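You operate a simulated robot arm through the tools that you are given. There is no shell and no other tool.

The job below is to be done with a simulated robot arm. You get a single attempt, and the scene is never put back.

## Task
Pump the lift table level with the bench, slide the blue box across and lower the table again.
Fine: the box ends just clear of the table; set the speed knob to 3 before the table is all the way down.
Where things are to end (x, y in the base frame): blue box within 5 cm of [82, -57].

Only the result counts: the job must be done as asked and must still hold three seconds after the hand-in. Knocking over, shifting, dropping, spilling or breaking anything else fails it.

## Robot
A 7-joint arm with a two-finger parallel gripper, fixed in place. Base frame: the origin is at the foot of the arm, x ahead of it, y to its left, z up; the work surface is at about z = 72. Readings come in cm, rad, newtons and seconds.
Its first joint turns from -2.897 to 2.897 rad. Payload 4.4 kg.
The tool frame sits at the grasp point between the pads (the TCP): z along the fingers, y along the line on which they close. The tips reach 2.3 cm beyond it. Largest opening 9.4 cm; finger width 3.8, thickness 1; the body of the gripper, 5.4 by 9.6 cm, starts 3.9 cm behind the TCP.
Orientation is that of the tool frame in the base frame, as a unit quaternion [w, x, y, z]. With the fingers straight down and closing along the base's y, the tool's x points along the base's -x, its y along +y and its z along -z.

## Interface
- The arm moves only by the tool send_rows. Its argument "moves" is a list of rows, each an object (a shift or turn left out is 0, a gripper value left out holds the last) with "angular": the turn, a rotation vector about the base's x, y, z in rad, a list of three; "linear": the shift along the base's x, y, z in cm, a list of three; "grip": the opening, from 0 (shut) to 1 (fully open). In form: [{"angular": [rx, ry, rz], "linear": [tx, ty, tz], "grip": grip}, ...]. A call has 1 to 20 rows; each row shifts and turns the commanded pose from where the row before left it. A row lasts 0.2 s, in which the tool goes at most 5 cm and 0.15 rad; a call with a longer step from one row to the next is refused whole, and so is a gripper value outside its range. Where a pose cannot be reached the arm comes as near as it can. A force on the tool above 90 N (or 10 N above the force at the start of the call, whichever is more), or a blocked arm, ends the call early, and 0.2 s more pass. Each finger travels about 7.2 cm/s and halts on what it meets, pressing with about 44 N; the grip force reading is that of the motor and also rises with nothing between the fingers. The clock runs only during rows and for 0.2 s after the last one: add rows that do not move to give the fingers time. It gives the time, the measured TCP pose, the force on the tool (base axes), the opening and the grip force at its end, in the units of the frame above (readings bear some noise), with the torque about the TCP (base axes, N m) and any sound that the robot's microphone picked up.
- Cameras (640 x 400 px; columns grow to the right, rows downward): "scene" is fixed at [22.21, 65.01, 168.98]; the picture's right is [-0.72, -0.70, 0.00], its down [-0.40, 0.41, -0.82] and it looks along [0.57, -0.59, -0.57] (base axes); focal length 327 px, centre (320, 200). "wrist" rides on the gripper at [8.6, 1.6, -7.5] in the tool frame; the picture's right is [-0.18, 0.98, 0.00], its down [-0.58, -0.11, -0.81] and it looks along [-0.79, -0.15, 0.59] (tool axes); focal length 243 px, centre (320, 200). There is no depth. A picture from a camera that has moved, and an enlarged one, comes with that camera's place and axes in the base frame and with its lens.
- get_image(camera): a new picture of that camera. It takes no simulated time.
- zoom(camera, box): a new picture of the part [left, top, right, bottom] of that camera's present view, enlarged. It takes no simulated time.
- job_done(): hands the job in; it is judged then, once.

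Places have to be worked out from the pictures, the camera data and where the tool is seen. Open the gripper and draw the arm clear of the work before you hand the job in, unless the task says otherwise.

The tools are called after ">>>" as a command line: name --argument value ..., lists and objects as JSON in quotes. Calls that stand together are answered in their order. send_rows: Moves the arm, as the interface text tells. Its arguments: {"type":"object","properties":{"moves":{"type":"array"}},"required":["moves"]} The other tools are called the same way: get_image (camera) takes a picture; zoom (camera, box) takes an enlarged picture of a part of a camera's view; job_done () hands the job in.

At the start:

```text
clock: 0.0
tool_pos: [62.59, -10.64, 135.47]
ee_rot: [0.0, 0.001, 1.0, 0.0]
ft_force: [0.0, 0.2, 0.0]
torque: [-0.01, 0.01, 0.05]
finger_gap: 9.39
grip_force: 0.1
```

scene: 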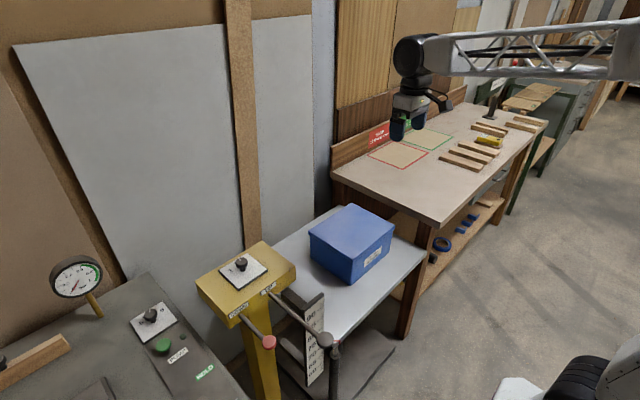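
wrist: 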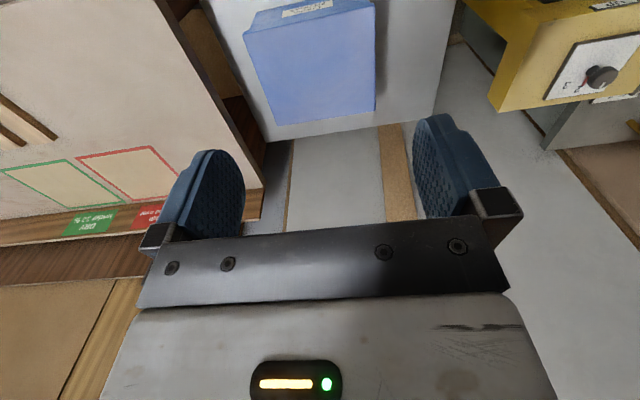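

I'll begin by inspecting the scene closely: the control post with knob and levers, the scale, the box and the bench.

>>> zoom --camera "scene" --box '[180, 220, 360, 400]'

>>> zoom --camera "scene" --box '[0, 240, 220, 400]'

>>> zoom --camera "scene" --box '[260, 100, 560, 300]'

>>> zoom --camera "wrist" --box '[400, 0, 640, 160]'

```text
2.22 times, centred on (270, 310) of scene
camera zoom: at [22.21, 65.01, 168.98], right [-0.72, -0.7, 0.0], down [-0.4, 0.41, -0.82], along [0.57, -0.59, -0.57], focal length 726 px, centre (431, -44)
```

zoom: 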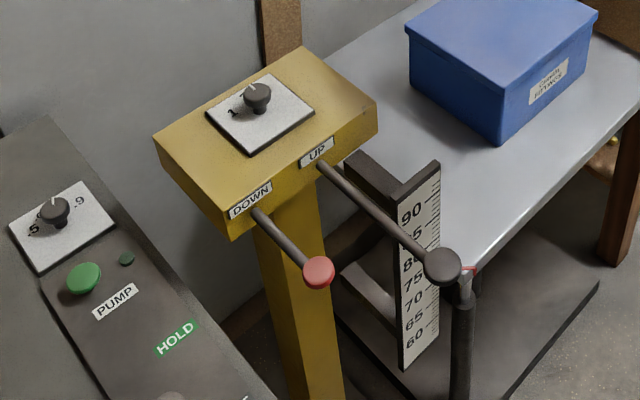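

```text
2.50 times, centred on (110, 320) of scene
camera zoom: at [22.21, 65.01, 168.98], right [-0.72, -0.7, 0.0], down [-0.4, 0.41, -0.82], along [0.57, -0.59, -0.57], focal length 817 px, centre (845, -100)
```

zoom: 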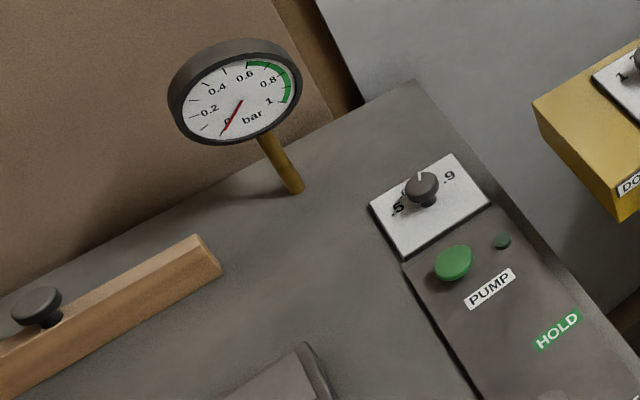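

```text
2.00 times, centred on (410, 200) of scene
camera zoom: at [22.21, 65.01, 168.98], right [-0.72, -0.7, 0.0], down [-0.4, 0.41, -0.82], along [0.57, -0.59, -0.57], focal length 654 px, centre (140, 200)
```

zoom: 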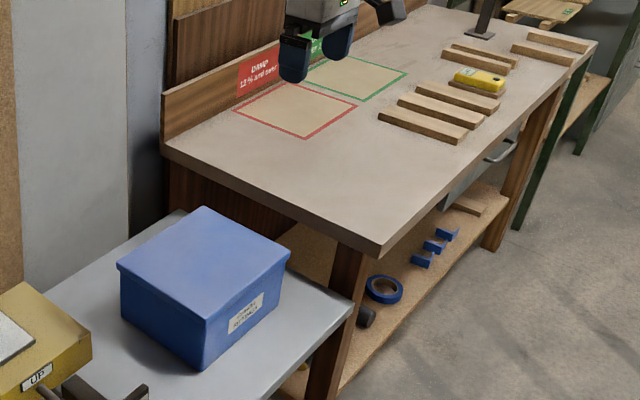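

```text
2.50 times, centred on (520, 80) of wrist
camera zoom: at [53.99, -8.92, 142.92], right [0.18, 0.98, 0.0], down [0.58, -0.11, 0.81], along [0.79, -0.15, -0.59], focal length 606 px, centre (-180, 500)
```

zoom: 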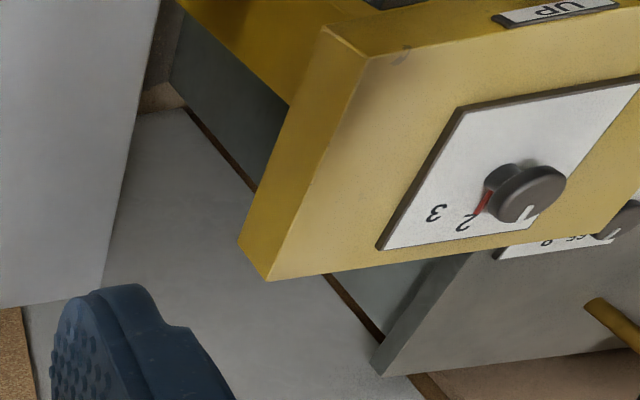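

The bench top triangulates to about z≈87 with its edge at y≈-42. The table is about z≈64, the box around (87,-23), and the post head around (82,33,99) with levers pointing toward -x. I'll move the hand so the wrist camera can look at the post and levers.

>>> send_rows --moves '[{"linear": [-1.9, 3.8, -1.3]}, {"linear": [-1.9, 3.8, -1.3]}, {"linear": [-1.9, 3.8, -1.3]}, {"linear": [-1.9, 3.8, -1.3]}, {"linear": [-1.9, 3.8, -1.3]}, {"linear": [-1.9, 3.8, -1.3]}, {"linear": [-1.9, 3.8, -1.3]}, {"linear": [-1.9, 3.8, -1.3]}, {"linear": [-1.9, 3.8, -1.3]}, {"linear": [-1.9, 3.8, -1.3]}, {"linear": [-1.9, 3.8, -1.3]}, {"linear": [-1.9, 3.8, -1.3]}, {"linear": [0, 0, 0]}]'

>>> get_image --camera "wrist"

>>> get_image --camera "scene"

```text
clock: 2.8
tool_pos: [39.97, 35.13, 119.73]
ee_rot: [0.001, 0.0, 1.0, 0.0]
ft_force: [0.1, 0.7, 0.1]
torque: [0.02, 0.01, -0.02]
finger_gap: 9.38
grip_force: 0.0
```

```text
taken
camera wrist: at [31.2, 36.8, 127.25], right [0.18, 0.98, 0.0], down [0.58, -0.11, 0.81], along [0.79, -0.15, -0.59], focal length 243 px, centre (320, 200)
```

wrist: 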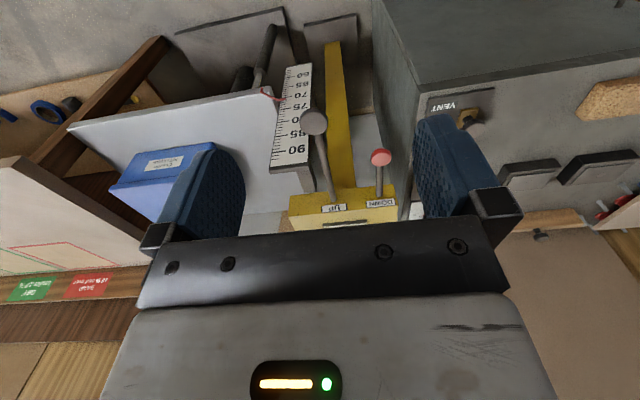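

```text
taken
```

scene: 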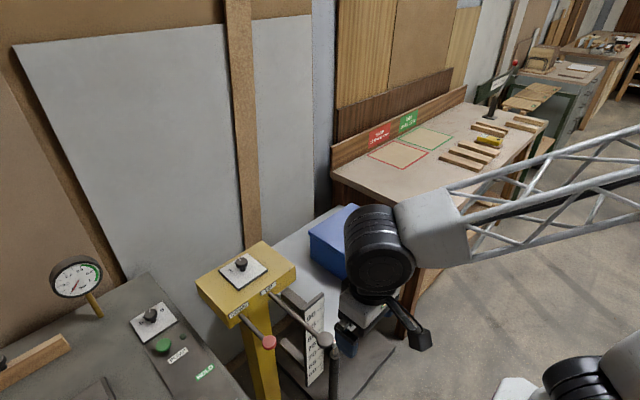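

The picture is inverted but shows the scale, the UP and DOWN levers and the post. I'll zoom in to read the scale and locate the lever ends.

>>> zoom --camera "wrist" --box '[220, 20, 420, 145]'

>>> zoom --camera "wrist" --box '[250, 120, 450, 245]'

>>> zoom --camera "wrist" --box '[0, 50, 320, 250]'

>>> zoom --camera "scene" --box '[230, 270, 390, 370]'

```text
3.20 times, centred on (320, 82) of wrist
camera zoom: at [31.2, 36.8, 127.25], right [0.18, 0.98, 0.0], down [0.58, -0.11, 0.81], along [0.79, -0.15, -0.59], focal length 776 px, centre (320, 576)
```

zoom: 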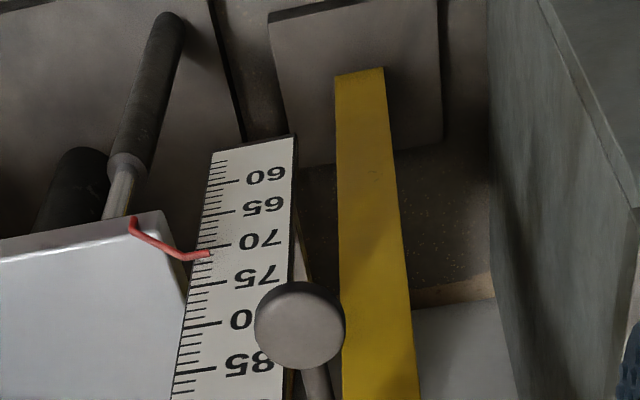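

```text
3.20 times, centred on (350, 182) of wrist
camera zoom: at [31.2, 36.8, 127.25], right [0.18, 0.98, 0.0], down [0.58, -0.11, 0.81], along [0.79, -0.15, -0.59], focal length 776 px, centre (224, 256)
```

zoom: 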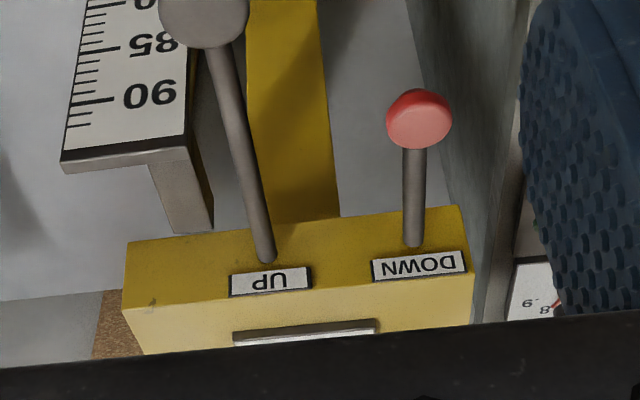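

```text
2.00 times, centred on (160, 150) of wrist
camera zoom: at [31.2, 36.8, 127.25], right [0.18, 0.98, 0.0], down [0.58, -0.11, 0.81], along [0.79, -0.15, -0.59], focal length 485 px, centre (640, 300)
```

zoom: 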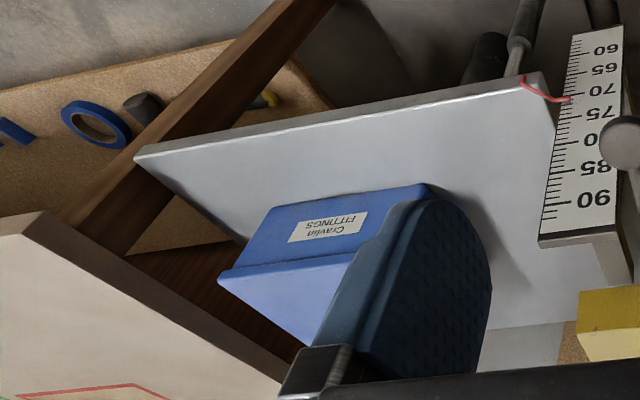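

```text
4.00 times, centred on (310, 320) of scene
camera zoom: at [22.21, 65.01, 168.98], right [-0.72, -0.7, 0.0], down [-0.4, 0.41, -0.82], along [0.57, -0.59, -0.57], focal length 1308 px, centre (360, -280)
```

zoom: 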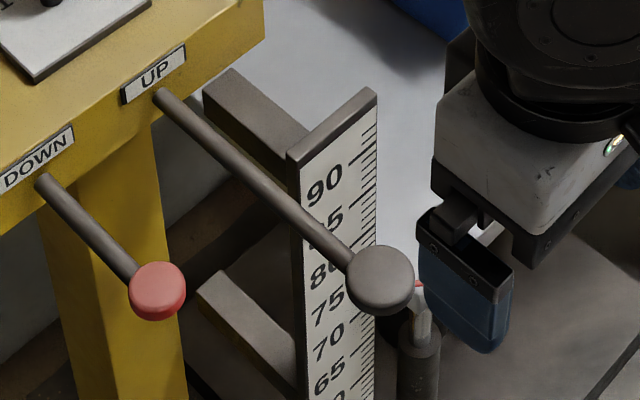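

The pointer shows the table at about 71–72. The UP lever runs from about (73.6,31.8,96) to its knob at (52.4,31.9,97), and the DOWN knob is at about (61.3,41.6,97). I'll move the open hand above the UP lever for a closer look.

>>> send_rows --moves '[{"linear": [2.8, -0.53, -1.6]}, {"linear": [2.8, -0.53, -1.6]}, {"linear": [2.8, -0.53, -1.6]}, {"linear": [2.8, -0.53, -1.6]}, {"linear": [2.8, -0.53, -1.6]}, {"linear": [2.8, -0.53, -1.6]}, {"linear": [0, 0, 0]}]'

>>> get_image --camera "wrist"

>>> zoom --camera "scene" --box '[190, 200, 390, 325]'

```text
clock: 4.4
tool_pos: [56.8, 31.7, 110.23]
ee_rot: [0.0, 0.0, 1.0, 0.0]
ft_force: [-1.1, 0.0, 0.7]
torque: [-0.01, 0.0, 0.0]
finger_gap: 9.4
grip_force: 0.1
```

```text
taken
camera wrist: at [48.03, 33.4, 117.71], right [0.18, 0.98, 0.0], down [0.58, -0.11, 0.81], along [0.79, -0.15, -0.59], focal length 243 px, centre (320, 200)
```

wrist: 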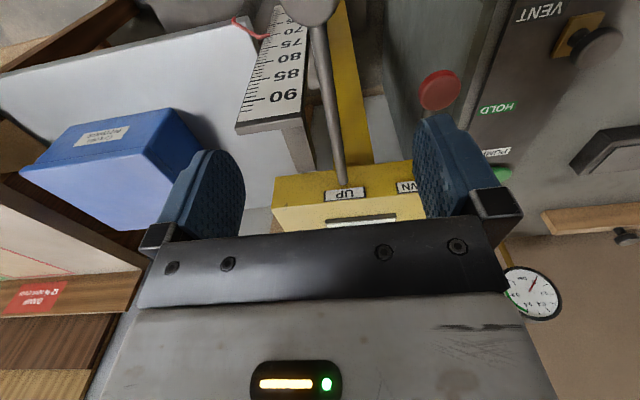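

```text
3.20 times, centred on (290, 262) of scene
camera zoom: at [22.21, 65.01, 168.98], right [-0.72, -0.7, 0.0], down [-0.4, 0.41, -0.82], along [0.57, -0.59, -0.57], focal length 1046 px, centre (416, 0)
```

zoom: 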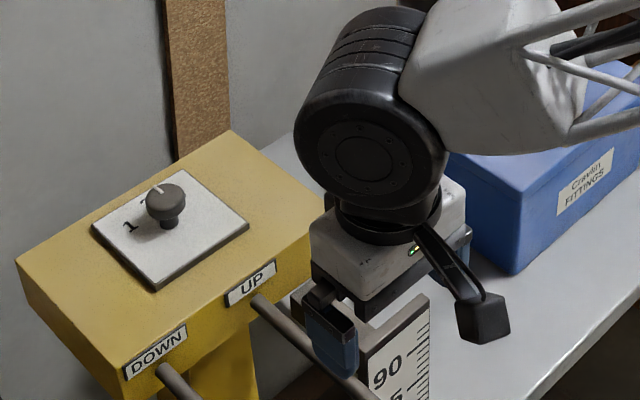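

The rod lies between the open fingers, and nothing else is in the way at x≈57. I'll lower to the rod height and close gently on it.

>>> send_rows --moves '[{"linear": [0, 0.1, -3.2]}, {"linear": [0, 0, -3.2]}, {"linear": [0, 0, -3.2]}, {"linear": [0, 0, -2.5]}, {"linear": [0, 0, -1]}, {"linear": [0, 0, 0]}]'

>>> get_image --camera "wrist"

>>> zoom --camera "scene" --box '[230, 230, 430, 355]'

```text
clock: 5.8
tool_pos: [56.77, 31.77, 97.12]
ee_rot: [0.001, -0.001, 1.0, 0.0]
ft_force: [-0.6, 0.0, -0.1]
torque: [-0.03, 0.01, -0.02]
finger_gap: 9.4
grip_force: 0.0
```

```text
taken
camera wrist: at [47.98, 33.57, 104.62], right [0.18, 0.98, 0.0], down [0.58, -0.11, 0.81], along [0.79, -0.15, -0.59], focal length 243 px, centre (320, 200)
```

wrist: 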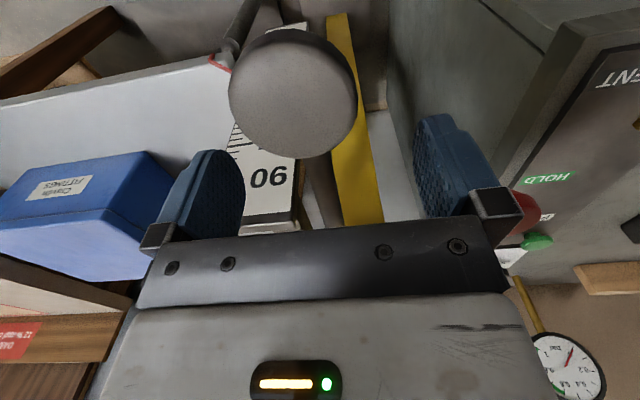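

```text
3.20 times, centred on (330, 292) of scene
camera zoom: at [22.21, 65.01, 168.98], right [-0.72, -0.7, 0.0], down [-0.4, 0.41, -0.82], along [0.57, -0.59, -0.57], focal length 1046 px, centre (288, -96)
```

zoom: 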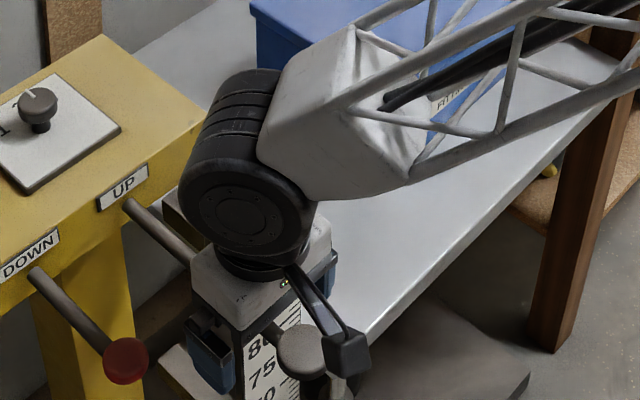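

The rod is between the fingers, just behind the knob. I'll close the gripper on it.

>>> send_rows --moves '[{"grip": 0}, {}, {}, {}]'

>>> get_image --camera "wrist"

```text
clock: 6.8
tool_pos: [56.68, 31.8, 97.15]
ee_rot: [0.0, -0.001, 1.0, 0.0]
ft_force: [0.8, -19.9, 3.4]
torque: [-0.21, -0.24, 0.0]
finger_gap: 1.36
grip_force: 44.8
```

```text
taken
camera wrist: at [47.98, 33.52, 104.63], right [0.18, 0.98, 0.0], down [0.58, -0.11, 0.81], along [0.79, -0.15, -0.59], focal length 243 px, centre (320, 200)
```

wrist: 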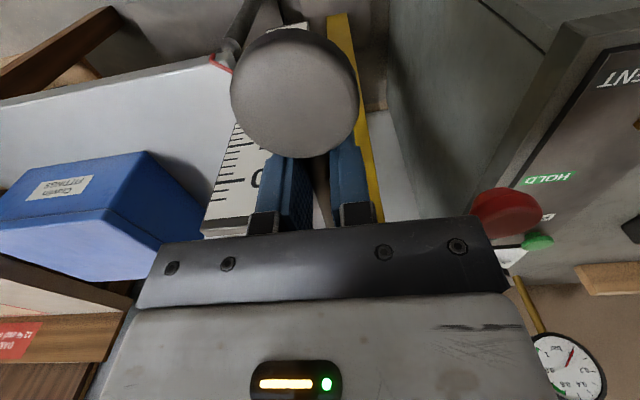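

It has gripped the 1.36 cm rod, with a side force that shows the rod is slightly toward -y. I'll relieve that and press the lever down a little to feel its resistance.

>>> send_rows --moves '[{"linear": [0, -0.2, 0]}, {"linear": [0, 0, -1]}, {"linear": [0.05, 0, -1]}, {}]'

```text
clock: 7.8
tool_pos: [56.78, 31.85, 95.21]
ee_rot: [0.001, 0.0, 1.0, 0.001]
ft_force: [9.4, 27.6, 10.6]
torque: [0.3, -1.0, 0.08]
finger_gap: 1.33
grip_force: 45.0
```

The lever moves easily, about 10 N vertically. I'll correct y by +0.1 and keep pressing down along the arc.

>>> send_rows --moves '[{"linear": [0.1, 0.11, -1]}, {"linear": [0.15, 0, -1]}, {"linear": [0.2, 0, -1]}, {}]'

>>> get_image --camera "wrist"

>>> zoom --camera "scene" --box '[230, 230, 430, 355]'

```text
clock: 8.8
tool_pos: [57.34, 31.77, 92.09]
ee_rot: [0.0, 0.001, 1.0, 0.0]
ft_force: [12.2, -4.5, 15.3]
torque: [-0.06, -0.87, 0.02]
finger_gap: 1.37
grip_force: 45.0
```

```text
taken
camera wrist: at [48.53, 33.51, 99.61], right [0.18, 0.98, 0.0], down [0.58, -0.11, 0.81], along [0.79, -0.15, -0.59], focal length 243 px, centre (320, 200)
```

wrist: 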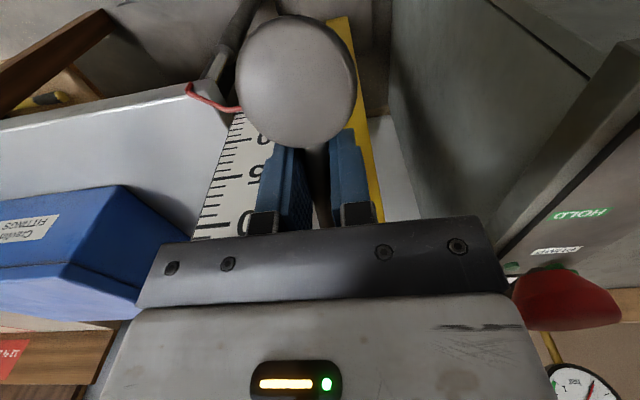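

```text
3.20 times, centred on (330, 292) of scene
camera zoom: at [22.21, 65.01, 168.98], right [-0.72, -0.7, 0.0], down [-0.4, 0.41, -0.82], along [0.57, -0.59, -0.57], focal length 1046 px, centre (288, -96)
```

zoom: 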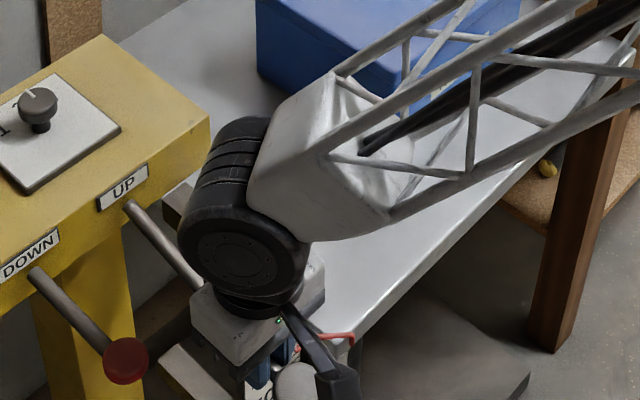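

The red pointer now appears from behind the knob, so the table may be rising while the lever is down. I'll hold for 0.6 s and compare pictures.

>>> send_rows --moves '[{}, {}]'

>>> zoom --camera "scene" --box '[230, 230, 430, 355]'

>>> get_image --camera "wrist"

```text
clock: 9.4
tool_pos: [57.23, 31.79, 92.21]
ee_rot: [0.0, 0.0, 1.0, 0.001]
ft_force: [18.5, -12.2, 10.8]
torque: [-0.09, -0.09, -0.03]
finger_gap: 1.36
grip_force: 44.4
```

```text
3.20 times, centred on (330, 292) of scene
camera zoom: at [22.21, 65.01, 168.98], right [-0.72, -0.7, 0.0], down [-0.4, 0.41, -0.82], along [0.57, -0.59, -0.57], focal length 1046 px, centre (288, -96)
```

zoom: 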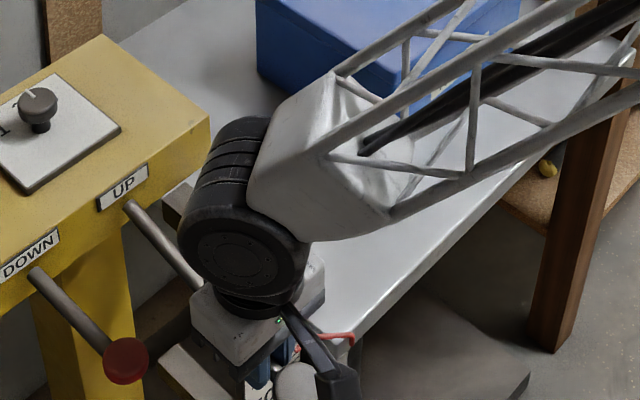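

```text
taken
camera wrist: at [48.53, 33.52, 99.61], right [0.18, 0.98, 0.0], down [0.58, -0.11, 0.81], along [0.79, -0.15, -0.59], focal length 243 px, centre (320, 200)
```

wrist: 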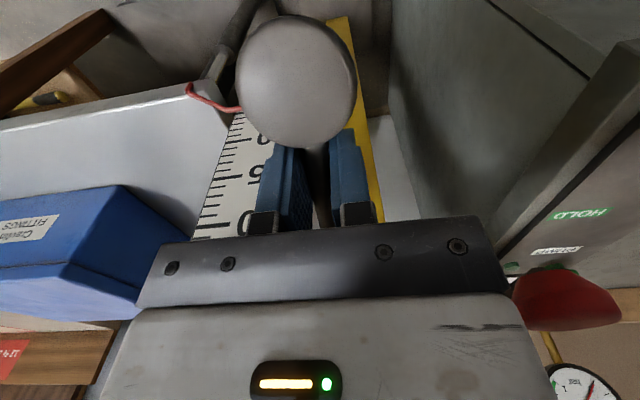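

The table isn't rising while held, but the pointer did rise about 2–3 cm with the stroke, so it is a pump lever. I'll continue down to find the end of the stroke.

>>> send_rows --moves '[{"linear": [0.3, 0, -1]}, {"linear": [0.35, 0, -1]}, {"linear": [0.4, 0, -1]}, {}]'

>>> zoom --camera "scene" --box '[230, 230, 430, 355]'

>>> get_image --camera "wrist"

```text
clock: 10.4
tool_pos: [58.36, 31.72, 89.08]
ee_rot: [0.001, -0.001, 1.0, 0.0]
ft_force: [-6.5, -16.6, 25.3]
torque: [0.15, 0.28, -0.11]
finger_gap: 1.38
grip_force: 44.7
```

```text
3.20 times, centred on (330, 292) of scene
camera zoom: at [22.21, 65.01, 168.98], right [-0.72, -0.7, 0.0], down [-0.4, 0.41, -0.82], along [0.57, -0.59, -0.57], focal length 1046 px, centre (288, -96)
```

zoom: 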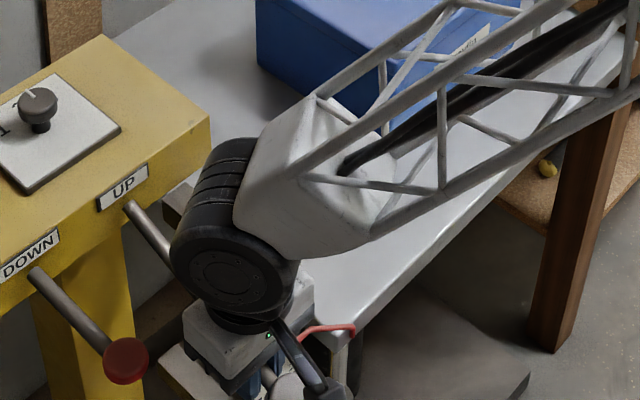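

```text
taken
camera wrist: at [49.61, 33.51, 96.61], right [0.18, 0.98, 0.0], down [0.58, -0.11, 0.81], along [0.79, -0.15, -0.59], focal length 243 px, centre (320, 200)
```

wrist: 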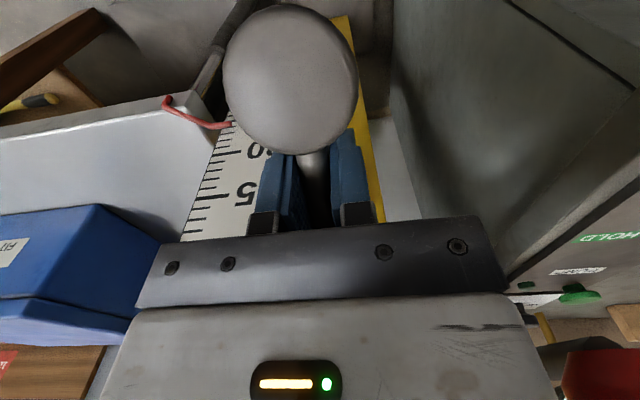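

The pointer rose further and now sits near the 80 label. I'll zoom in on the scale.

>>> zoom --camera "wrist" --box '[140, 80, 300, 250]'

```text
2.35 times, centred on (220, 165) of wrist
camera zoom: at [49.61, 33.51, 96.61], right [0.18, 0.98, 0.0], down [0.58, -0.11, 0.81], along [0.79, -0.15, -0.59], focal length 571 px, centre (555, 282)
```

zoom: 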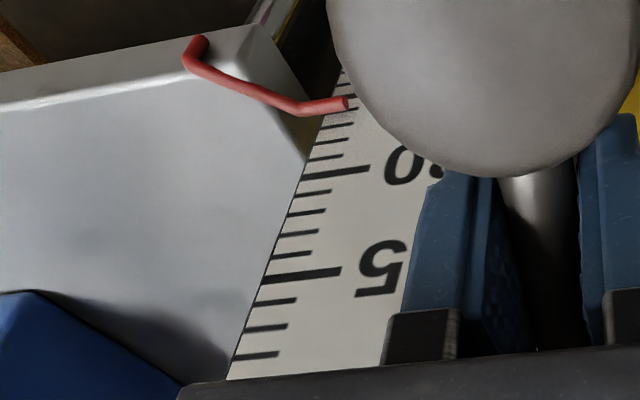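

The pointer reads about 76, so an 8 cm stroke gives roughly 4.5 cm of lift. I'll return the lever up along the same arc.

>>> send_rows --moves '[{"linear": [-0.4, 0.05, 1]}, {"linear": [-0.35, 0, 1]}, {"linear": [-0.3, 0, 1]}, {"linear": [-0.2, 0, 1]}, {"linear": [-0.15, 0, 1]}, {"linear": [-0.1, 0, 1]}, {"linear": [-0.05, 0, 1]}, {"linear": [0, 0, 1]}, {}]'

>>> zoom --camera "scene" --box '[230, 230, 430, 355]'

>>> get_image --camera "wrist"

```text
clock: 12.4
tool_pos: [56.65, 31.71, 97.22]
ee_rot: [-0.001, 0.0, 1.0, 0.001]
ft_force: [-15.2, -31.7, -28.5]
torque: [-0.25, 0.1, -0.03]
finger_gap: 1.34
grip_force: 45.1
```

```text
3.20 times, centred on (330, 292) of scene
camera zoom: at [22.21, 65.01, 168.98], right [-0.72, -0.7, 0.0], down [-0.4, 0.41, -0.82], along [0.57, -0.59, -0.57], focal length 1046 px, centre (288, -96)
```

zoom: 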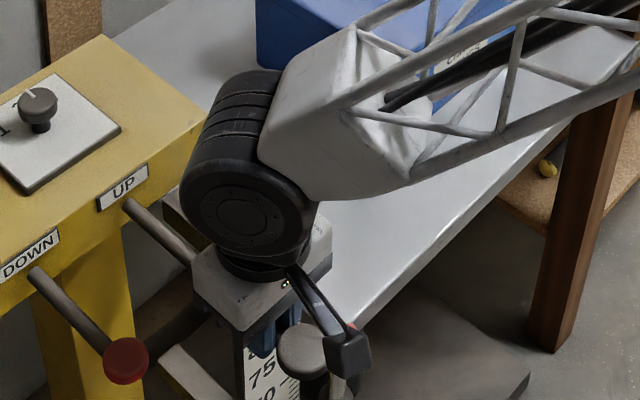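

```text
taken
camera wrist: at [47.91, 33.53, 104.59], right [0.18, 0.98, 0.0], down [0.58, -0.11, 0.81], along [0.79, -0.15, -0.59], focal length 243 px, centre (320, 200)
```

wrist: 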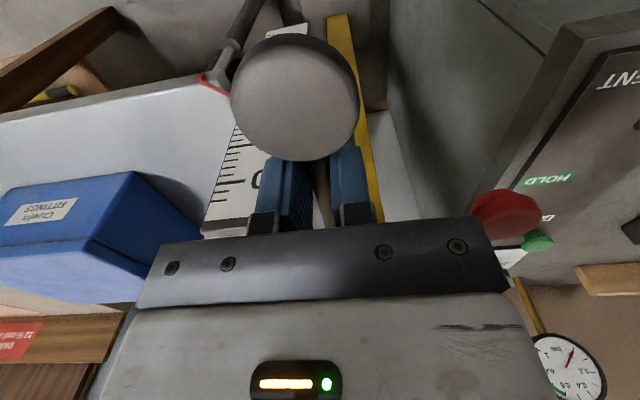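

The table held its height when the lever came back, and the upper stop is at about z=97. I'll do a second full stroke.

>>> send_rows --moves '[{"linear": [0, -0.06, -0.8]}, {"linear": [0.05, 0, -1]}, {"linear": [0.1, 0, -1]}, {"linear": [0.15, 0, -1]}, {"linear": [0.2, 0, -1]}, {"linear": [0.3, 0, -1]}, {"linear": [0.35, 0, -1]}, {"linear": [0.4, 0, -1]}, {}]'

>>> get_image --camera "wrist"

>>> zoom --camera "wrist" --box '[140, 80, 300, 250]'

>>> zoom --camera "scene" --box '[230, 230, 430, 355]'

```text
clock: 14.4
tool_pos: [58.21, 31.91, 89.34]
ee_rot: [0.0, 0.0, 1.0, 0.0]
ft_force: [-12.3, -24.8, 27.3]
torque: [0.14, -0.14, -0.24]
finger_gap: 1.37
grip_force: 44.9
```

```text
taken
camera wrist: at [49.49, 33.51, 96.84], right [0.18, 0.98, 0.0], down [0.58, -0.11, 0.81], along [0.79, -0.15, -0.59], focal length 243 px, centre (320, 200)
```

wrist: 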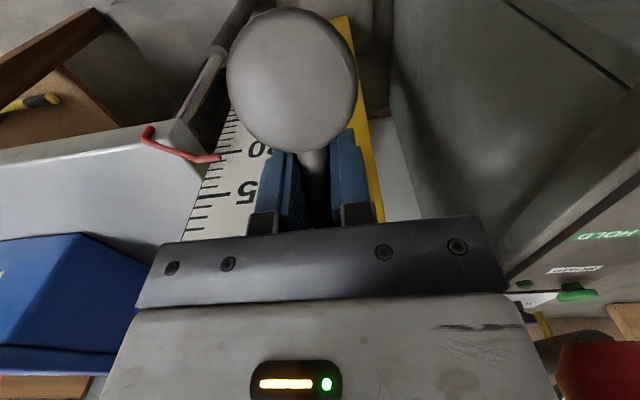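

```text
2.35 times, centred on (220, 165) of wrist
camera zoom: at [49.49, 33.51, 96.84], right [0.18, 0.98, 0.0], down [0.58, -0.11, 0.81], along [0.79, -0.15, -0.59], focal length 571 px, centre (555, 282)
```

zoom: 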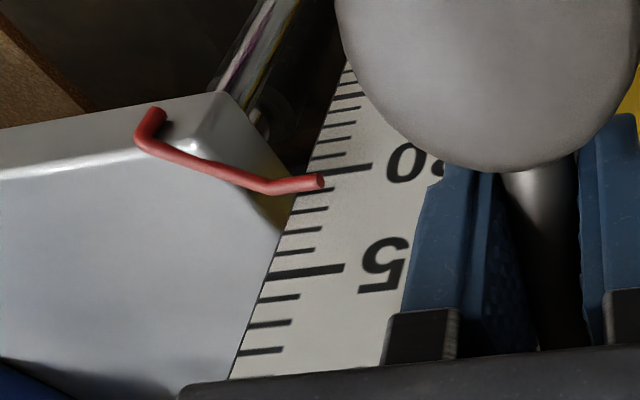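

```text
3.20 times, centred on (330, 292) of scene
camera zoom: at [22.21, 65.01, 168.98], right [-0.72, -0.7, 0.0], down [-0.4, 0.41, -0.82], along [0.57, -0.59, -0.57], focal length 1046 px, centre (288, -96)
```

zoom: 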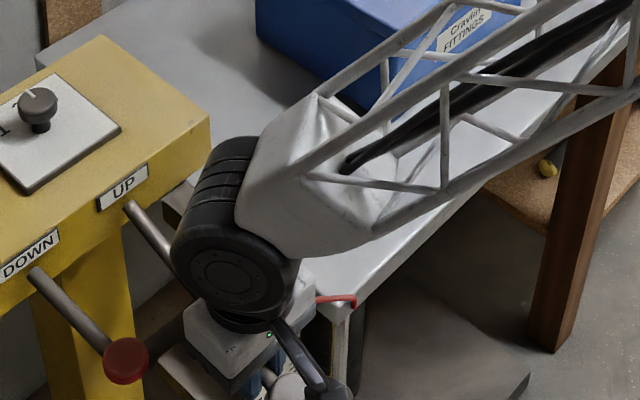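

The pointer now reads about 80.6. I'll do another return and full stroke.

>>> send_rows --moves '[{"linear": [-0.4, -0.06, 1]}, {"linear": [-0.35, 0, 1]}, {"linear": [-0.3, 0, 1]}, {"linear": [-0.2, 0, 1]}, {"linear": [-0.15, 0, 1]}, {"linear": [-0.1, 0, 1]}, {"linear": [-0.05, 0, 1]}, {"linear": [0, 0, 0.7]}, {}, {"linear": [0, 0, -0.7]}, {"linear": [0.05, 0, -1]}, {"linear": [0.1, 0, -1]}, {"linear": [0.15, 0, -1]}, {"linear": [0.2, 0, -1]}, {"linear": [0.3, 0, -1]}, {"linear": [0.35, 0, -1]}, {"linear": [0.4, 0, -1]}, {}]'

>>> get_image --camera "wrist"

>>> zoom --camera "wrist" --box '[140, 80, 300, 250]'

>>> get_image --camera "scene"

```text
clock: 18.2
tool_pos: [58.36, 31.79, 89.53]
ee_rot: [0.0, -0.001, 1.0, 0.0]
ft_force: [-11.6, 50.0, 28.6]
torque: [-0.26, -0.42, 0.48]
finger_gap: 1.39
grip_force: 45.1
```

```text
taken
camera wrist: at [49.6, 33.49, 96.92], right [0.18, 0.98, 0.0], down [0.58, -0.11, 0.81], along [0.79, -0.15, -0.59], focal length 243 px, centre (320, 200)
```

wrist: 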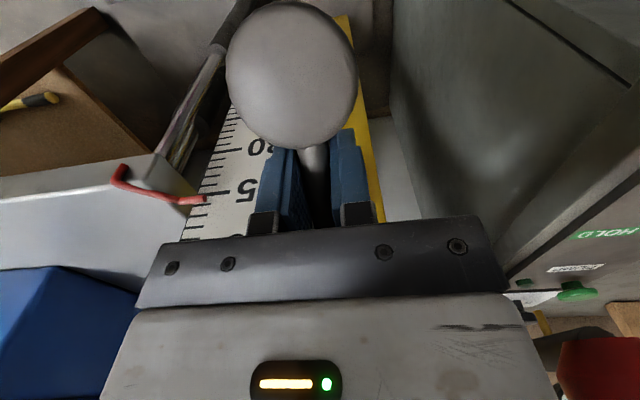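

```text
2.35 times, centred on (220, 165) of wrist
camera zoom: at [49.6, 33.49, 96.92], right [0.18, 0.98, 0.0], down [0.58, -0.11, 0.81], along [0.79, -0.15, -0.59], focal length 571 px, centre (555, 282)
```

zoom: 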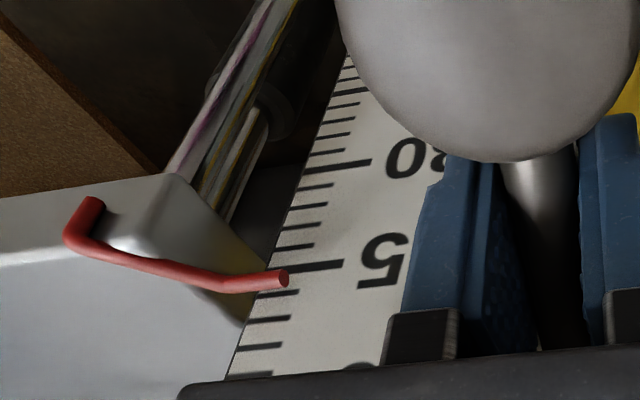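

```text
taken
```

scene: 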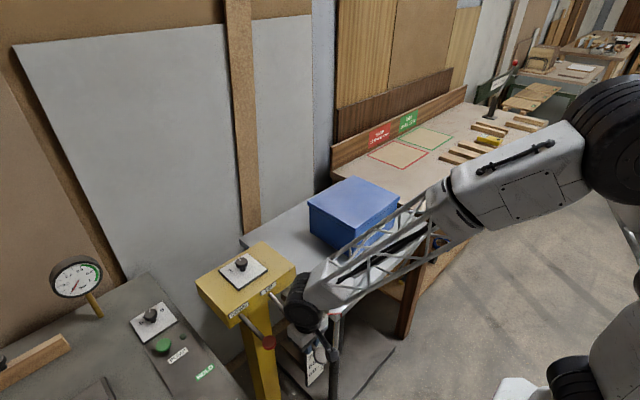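

The pointer now reads about 85.5. I'll return the lever to the top, release it, back off, and use the wrist camera in front of the table/bench joint to measure the height difference.

>>> send_rows --moves '[{"linear": [-0.4, 0.1, 1]}, {"linear": [-0.35, 0, 1]}, {"linear": [-0.3, 0, 1]}, {"linear": [-0.2, 0, 1]}, {"linear": [-0.15, 0, 1]}, {"linear": [-0.1, 0, 1]}, {"linear": [-0.05, 0, 1]}, {"linear": [0, 0, 0.7]}, {}, {"grip": 1}, {}, {}, {}, {"linear": [0, 0, 3.5]}, {"linear": [0, 0, 3.5]}, {"linear": [0, 0, 3.5]}, {"linear": [0, 0, 3.5]}, {}]'

>>> get_image --camera "wrist"

>>> zoom --camera "wrist" --box '[200, 0, 360, 100]'

```text
clock: 22.0
tool_pos: [56.73, 31.78, 111.05]
ee_rot: [0.0, 0.0, 1.0, 0.0]
ft_force: [0.0, 0.6, 1.2]
torque: [0.02, 0.02, 0.01]
finger_gap: 9.41
grip_force: 0.2
```

```text
taken
camera wrist: at [47.97, 33.52, 118.55], right [0.18, 0.98, 0.0], down [0.58, -0.11, 0.81], along [0.79, -0.15, -0.59], focal length 243 px, centre (320, 200)
```

wrist: 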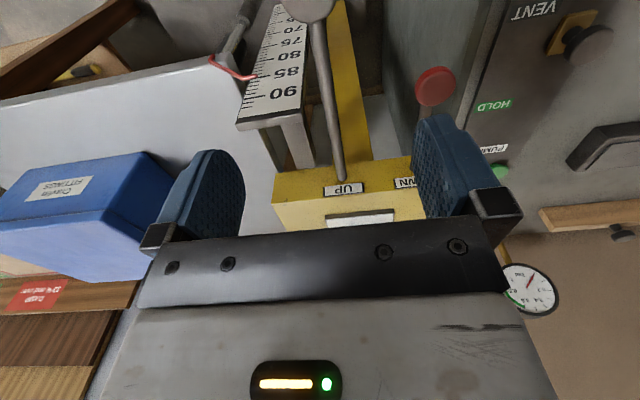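

```text
4.00 times, centred on (280, 50) of wrist
camera zoom: at [47.97, 33.52, 118.55], right [0.18, 0.98, 0.0], down [0.58, -0.11, 0.81], along [0.79, -0.15, -0.59], focal length 970 px, centre (480, 800)
```

zoom: 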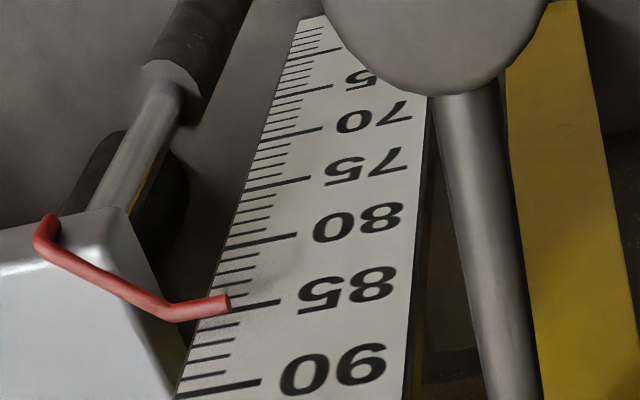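

From above the pointer reads about 85.2, allowing for parallax. I'll move in front of the bench/table joint to compare heights directly.

>>> send_rows --moves '[{"linear": [-4, -1.5, 0]}, {"linear": [-4, -2, 0]}, {"linear": [-3, -3.5, 0]}, {"linear": [-2, -4.2, 0]}, {"linear": [-1, -4.4, 0]}, {"linear": [-1, -4.4, 0]}, {"linear": [-1, -4.4, 0]}, {"linear": [-1, -4.4, 0]}, {"linear": [0, -4.4, -0.5]}, {"linear": [0, -4.4, -1]}, {"linear": [0, -4.4, -1]}, {"linear": [0, -4.4, -1]}, {"linear": [0, -4.4, -1.5]}, {"linear": [0, -4.4, -1.5]}, {"linear": [0, -4.4, -1.5]}, {"linear": [0, -4.4, -1.5]}, {"linear": [0, -4.4, -1.5]}, {}]'

>>> get_image --camera "wrist"

>>> get_image --camera "scene"

```text
clock: 25.8
tool_pos: [39.58, -36.55, 99.74]
ee_rot: [-0.002, 0.001, 1.0, 0.002]
ft_force: [0.1, -0.9, -0.3]
torque: [0.02, 0.01, 0.02]
finger_gap: 9.43
grip_force: 0.2
```

```text
taken
camera wrist: at [30.84, -34.89, 107.26], right [0.19, 0.98, 0.0], down [0.58, -0.11, 0.8], along [0.79, -0.15, -0.59], focal length 243 px, centre (320, 200)
```

wrist: 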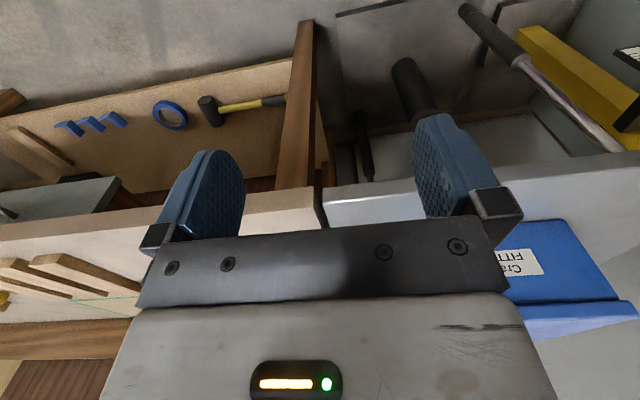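

```text
taken
```

scene: 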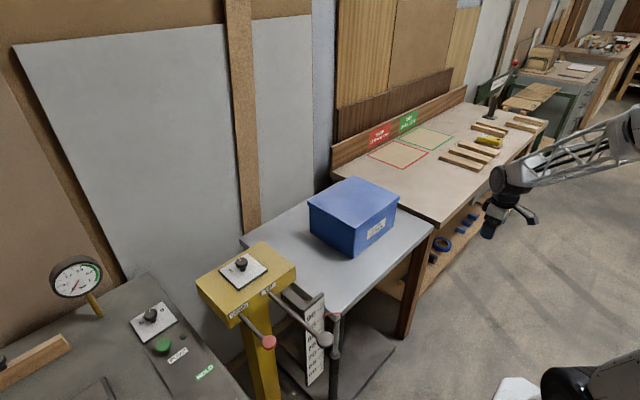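

The joint between bench and table is visible in both views now. I'll zoom in on it.

>>> zoom --camera "wrist" --box '[220, 150, 440, 250]'

>>> zoom --camera "scene" --box '[300, 160, 460, 260]'

>>> zoom --camera "scene" --box '[400, 200, 460, 245]'

>>> zoom --camera "scene" --box '[270, 280, 370, 380]'

```text
2.91 times, centred on (330, 200) of wrist
camera zoom: at [30.84, -34.89, 107.26], right [0.19, 0.98, 0.0], down [0.58, -0.11, 0.8], along [0.79, -0.15, -0.59], focal length 706 px, centre (291, 200)
```

zoom: 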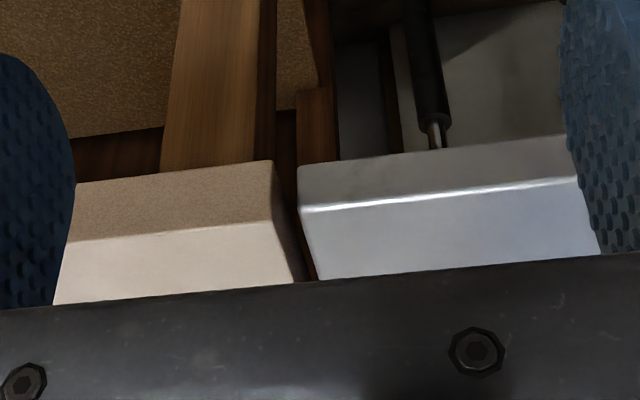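

```text
4.00 times, centred on (380, 210) of scene
camera zoom: at [22.21, 65.01, 168.98], right [-0.72, -0.7, 0.0], down [-0.4, 0.41, -0.82], along [0.57, -0.59, -0.57], focal length 1308 px, centre (80, 160)
```

zoom: 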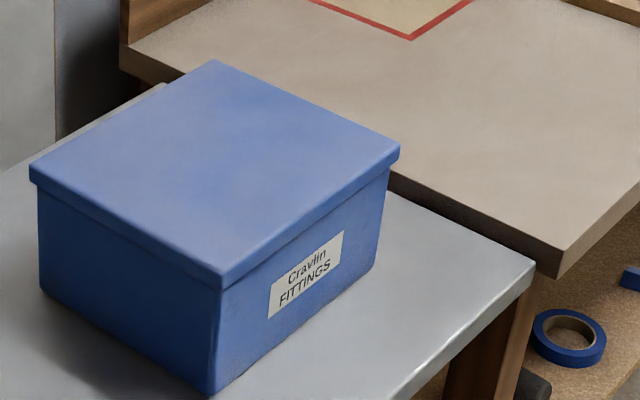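

```text
8.89 times, centred on (430, 222) of scene
camera zoom: at [22.21, 65.01, 168.98], right [-0.72, -0.7, 0.0], down [-0.4, 0.41, -0.82], along [0.57, -0.59, -0.57], focal length 2906 px, centre (-658, 0)
```

zoom: 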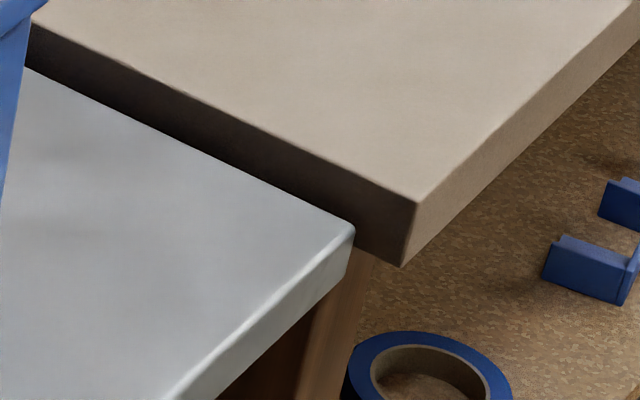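

```text
4.00 times, centred on (320, 330) of scene
camera zoom: at [22.21, 65.01, 168.98], right [-0.72, -0.7, 0.0], down [-0.4, 0.41, -0.82], along [0.57, -0.59, -0.57], focal length 1308 px, centre (320, -320)
```

zoom: 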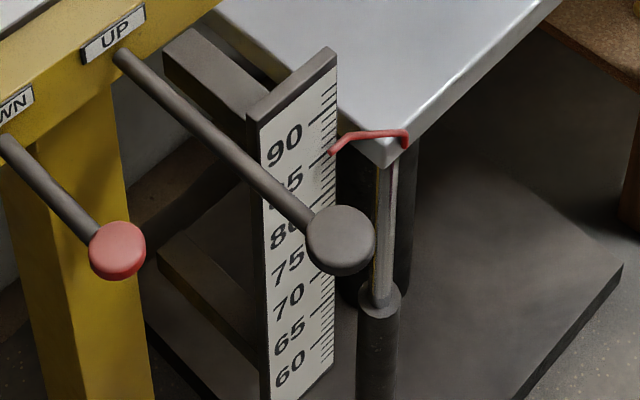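

The bench corner triangulates to (58.3,-40.6,88.1) and the table corner to (60.5,-39.9,86.0), so the table needs about 2 cm more. I'll go back above the UP lever by the reverse path.

>>> send_rows --moves '[{"linear": [0, 4.4, 1.5]}, {"linear": [0, 4.4, 1.5]}, {"linear": [0, 4.4, 1.5]}, {"linear": [0, 4.4, 1.5]}, {"linear": [0, 4.4, 1.5]}, {"linear": [0, 4.4, 1]}, {"linear": [0, 4.4, 1]}, {"linear": [0, 4.4, 1]}, {"linear": [0, 4.4, 0.5]}, {"linear": [1, 4.4, 0]}, {"linear": [1, 4.4, 0]}, {"linear": [1, 4.4, 0]}, {"linear": [1, 4.4, 0]}, {"linear": [2, 4.2, 0]}, {"linear": [3, 3.5, 0]}, {"linear": [4, 2, 0]}, {"linear": [4, 1.5, 0]}, {}]'

>>> get_image --camera "wrist"

>>> zoom --camera "wrist" --box '[200, 0, 360, 100]'

```text
clock: 29.6
tool_pos: [56.64, 31.74, 111.02]
ee_rot: [0.0, 0.0, 1.0, 0.0]
ft_force: [-0.2, 0.4, 0.9]
torque: [0.02, 0.0, 0.01]
finger_gap: 9.4
grip_force: 0.1
```

```text
taken
camera wrist: at [47.95, 33.48, 118.51], right [0.18, 0.98, 0.0], down [0.58, -0.11, 0.81], along [0.79, -0.15, -0.59], focal length 243 px, centre (320, 200)
```

wrist: 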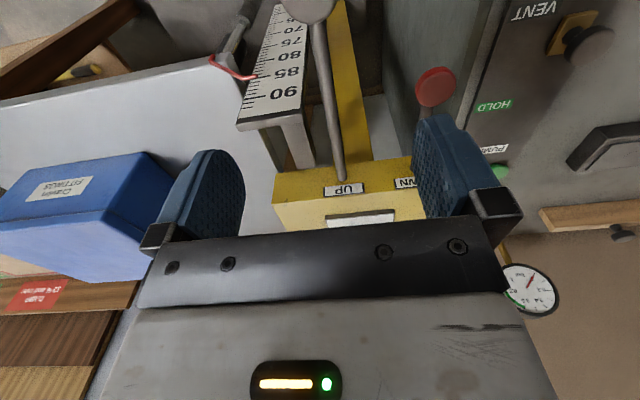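

```text
4.00 times, centred on (280, 50) of wrist
camera zoom: at [47.95, 33.48, 118.51], right [0.18, 0.98, 0.0], down [0.58, -0.11, 0.81], along [0.79, -0.15, -0.59], focal length 970 px, centre (480, 800)
```

zoom: 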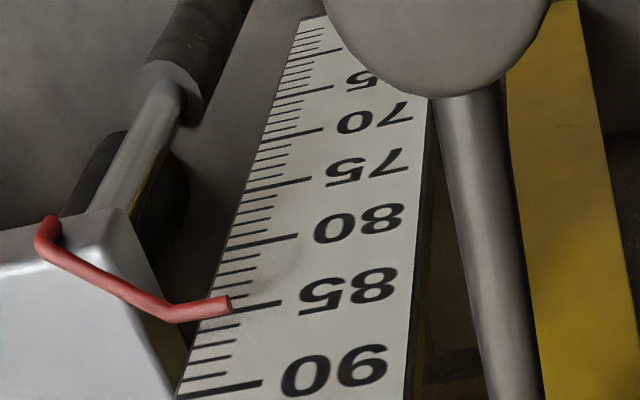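

The pointer is holding at 85.2 in this view, with no leak. I'll lower onto the lever, grip it and make a partial stroke of about 3.3 cm.

>>> send_rows --moves '[{"linear": [0, 0, -3.5]}, {"linear": [0, 0, -3.5]}, {"linear": [0, 0, -3.5]}, {"linear": [0, 0, -2.5]}, {"linear": [0, 0, -0.9]}, {"grip": 0}, {}, {}, {}, {"linear": [0, 0, -0.8]}, {"linear": [0.05, 0, -0.8]}, {"linear": [0.07, 0, -0.8]}, {"linear": [0.1, 0, -0.8]}, {}]'

>>> get_image --camera "wrist"

>>> zoom --camera "wrist" --box '[140, 80, 300, 250]'

>>> zoom --camera "scene" --box '[400, 200, 460, 245]'

```text
clock: 32.6
tool_pos: [57.03, 31.71, 93.97]
ee_rot: [0.0, 0.0, 1.0, 0.001]
ft_force: [5.3, -15.4, 13.7]
torque: [-0.1, -1.35, -0.08]
finger_gap: 1.36
grip_force: 44.6
```

```text
taken
camera wrist: at [48.24, 33.51, 101.43], right [0.18, 0.98, 0.0], down [0.58, -0.11, 0.81], along [0.79, -0.15, -0.59], focal length 243 px, centre (320, 200)
```

wrist: 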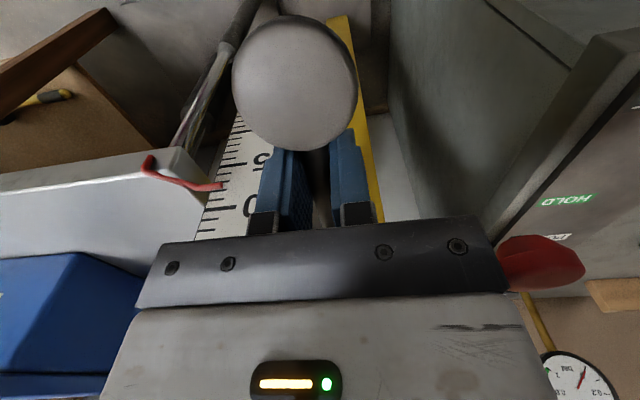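

```text
2.35 times, centred on (220, 165) of wrist
camera zoom: at [48.24, 33.51, 101.43], right [0.18, 0.98, 0.0], down [0.58, -0.11, 0.81], along [0.79, -0.15, -0.59], focal length 571 px, centre (555, 282)
```

zoom: 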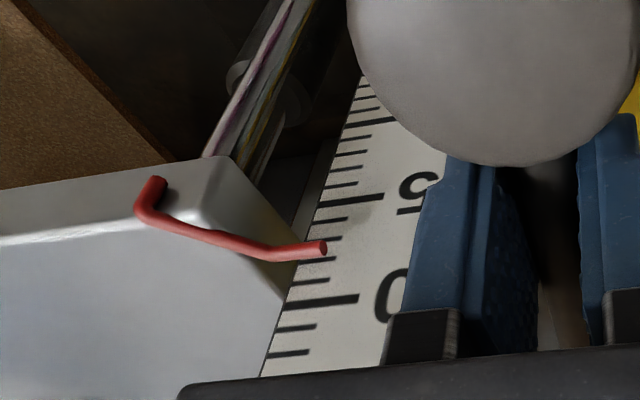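

```text
8.89 times, centred on (430, 222) of scene
camera zoom: at [22.21, 65.01, 168.98], right [-0.72, -0.7, 0.0], down [-0.4, 0.41, -0.82], along [0.57, -0.59, -0.57], focal length 2906 px, centre (-658, 0)
```

zoom: 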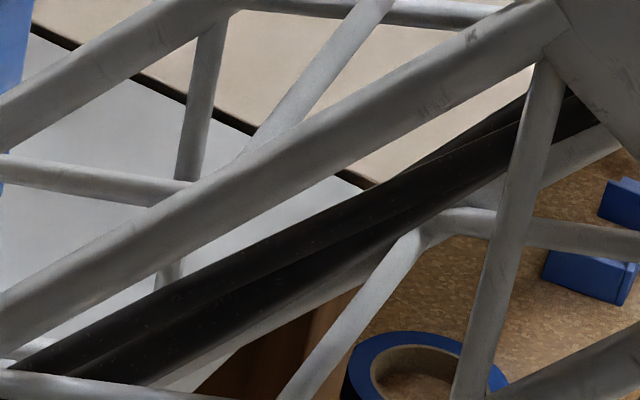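

The pointer reads about 87.5, and the dark band between bench and table has nearly closed. I'll zoom in further on the joint.

>>> zoom --camera "scene" --box '[405, 203, 437, 223]'

>>> zoom --camera "wrist" --box '[190, 150, 250, 210]'

```text
16.00 times, centred on (421, 213) of scene
camera zoom: at [22.21, 65.01, 168.98], right [-0.72, -0.7, 0.0], down [-0.4, 0.41, -0.82], along [0.57, -0.59, -0.57], focal length 5230 px, centre (-1296, -8)
```

zoom: 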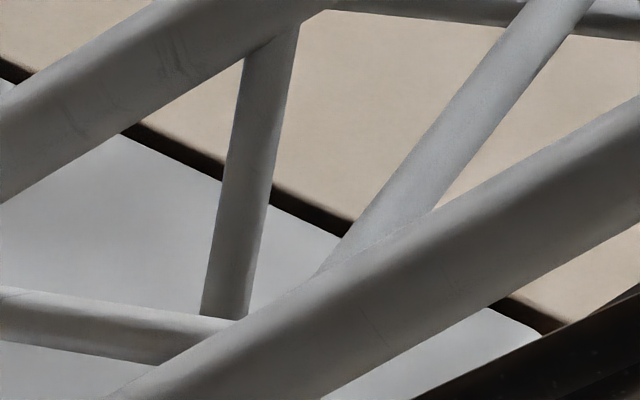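

```text
6.67 times, centred on (220, 180) of wrist
camera zoom: at [48.24, 33.51, 101.43], right [0.18, 0.98, 0.0], down [0.58, -0.11, 0.81], along [0.79, -0.15, -0.59], focal length 1618 px, centre (987, 333)
```

zoom: 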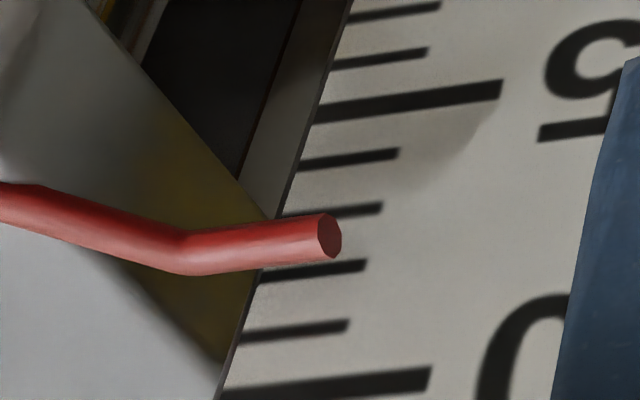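

The table seems within a few mm of level. I'll take tighter zooms to measure the remaining band precisely.

>>> zoom --camera "scene" --box '[408, 206, 424, 216]'

>>> zoom --camera "scene" --box '[424, 213, 440, 223]'

```text
16.00 times, centred on (416, 211) of scene
camera zoom: at [22.21, 65.01, 168.98], right [-0.72, -0.7, 0.0], down [-0.4, 0.41, -0.82], along [0.57, -0.59, -0.57], focal length 5230 px, centre (-1216, 24)
```

zoom: 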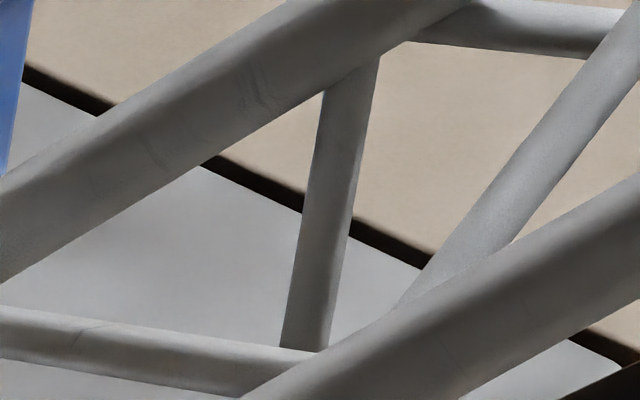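

```text
16.00 times, centred on (432, 218) of scene
camera zoom: at [22.21, 65.01, 168.98], right [-0.72, -0.7, 0.0], down [-0.4, 0.41, -0.82], along [0.57, -0.59, -0.57], focal length 5230 px, centre (-1472, -88)
```

zoom: 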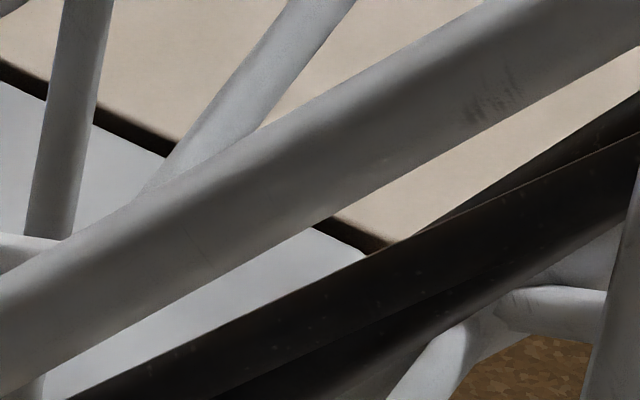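

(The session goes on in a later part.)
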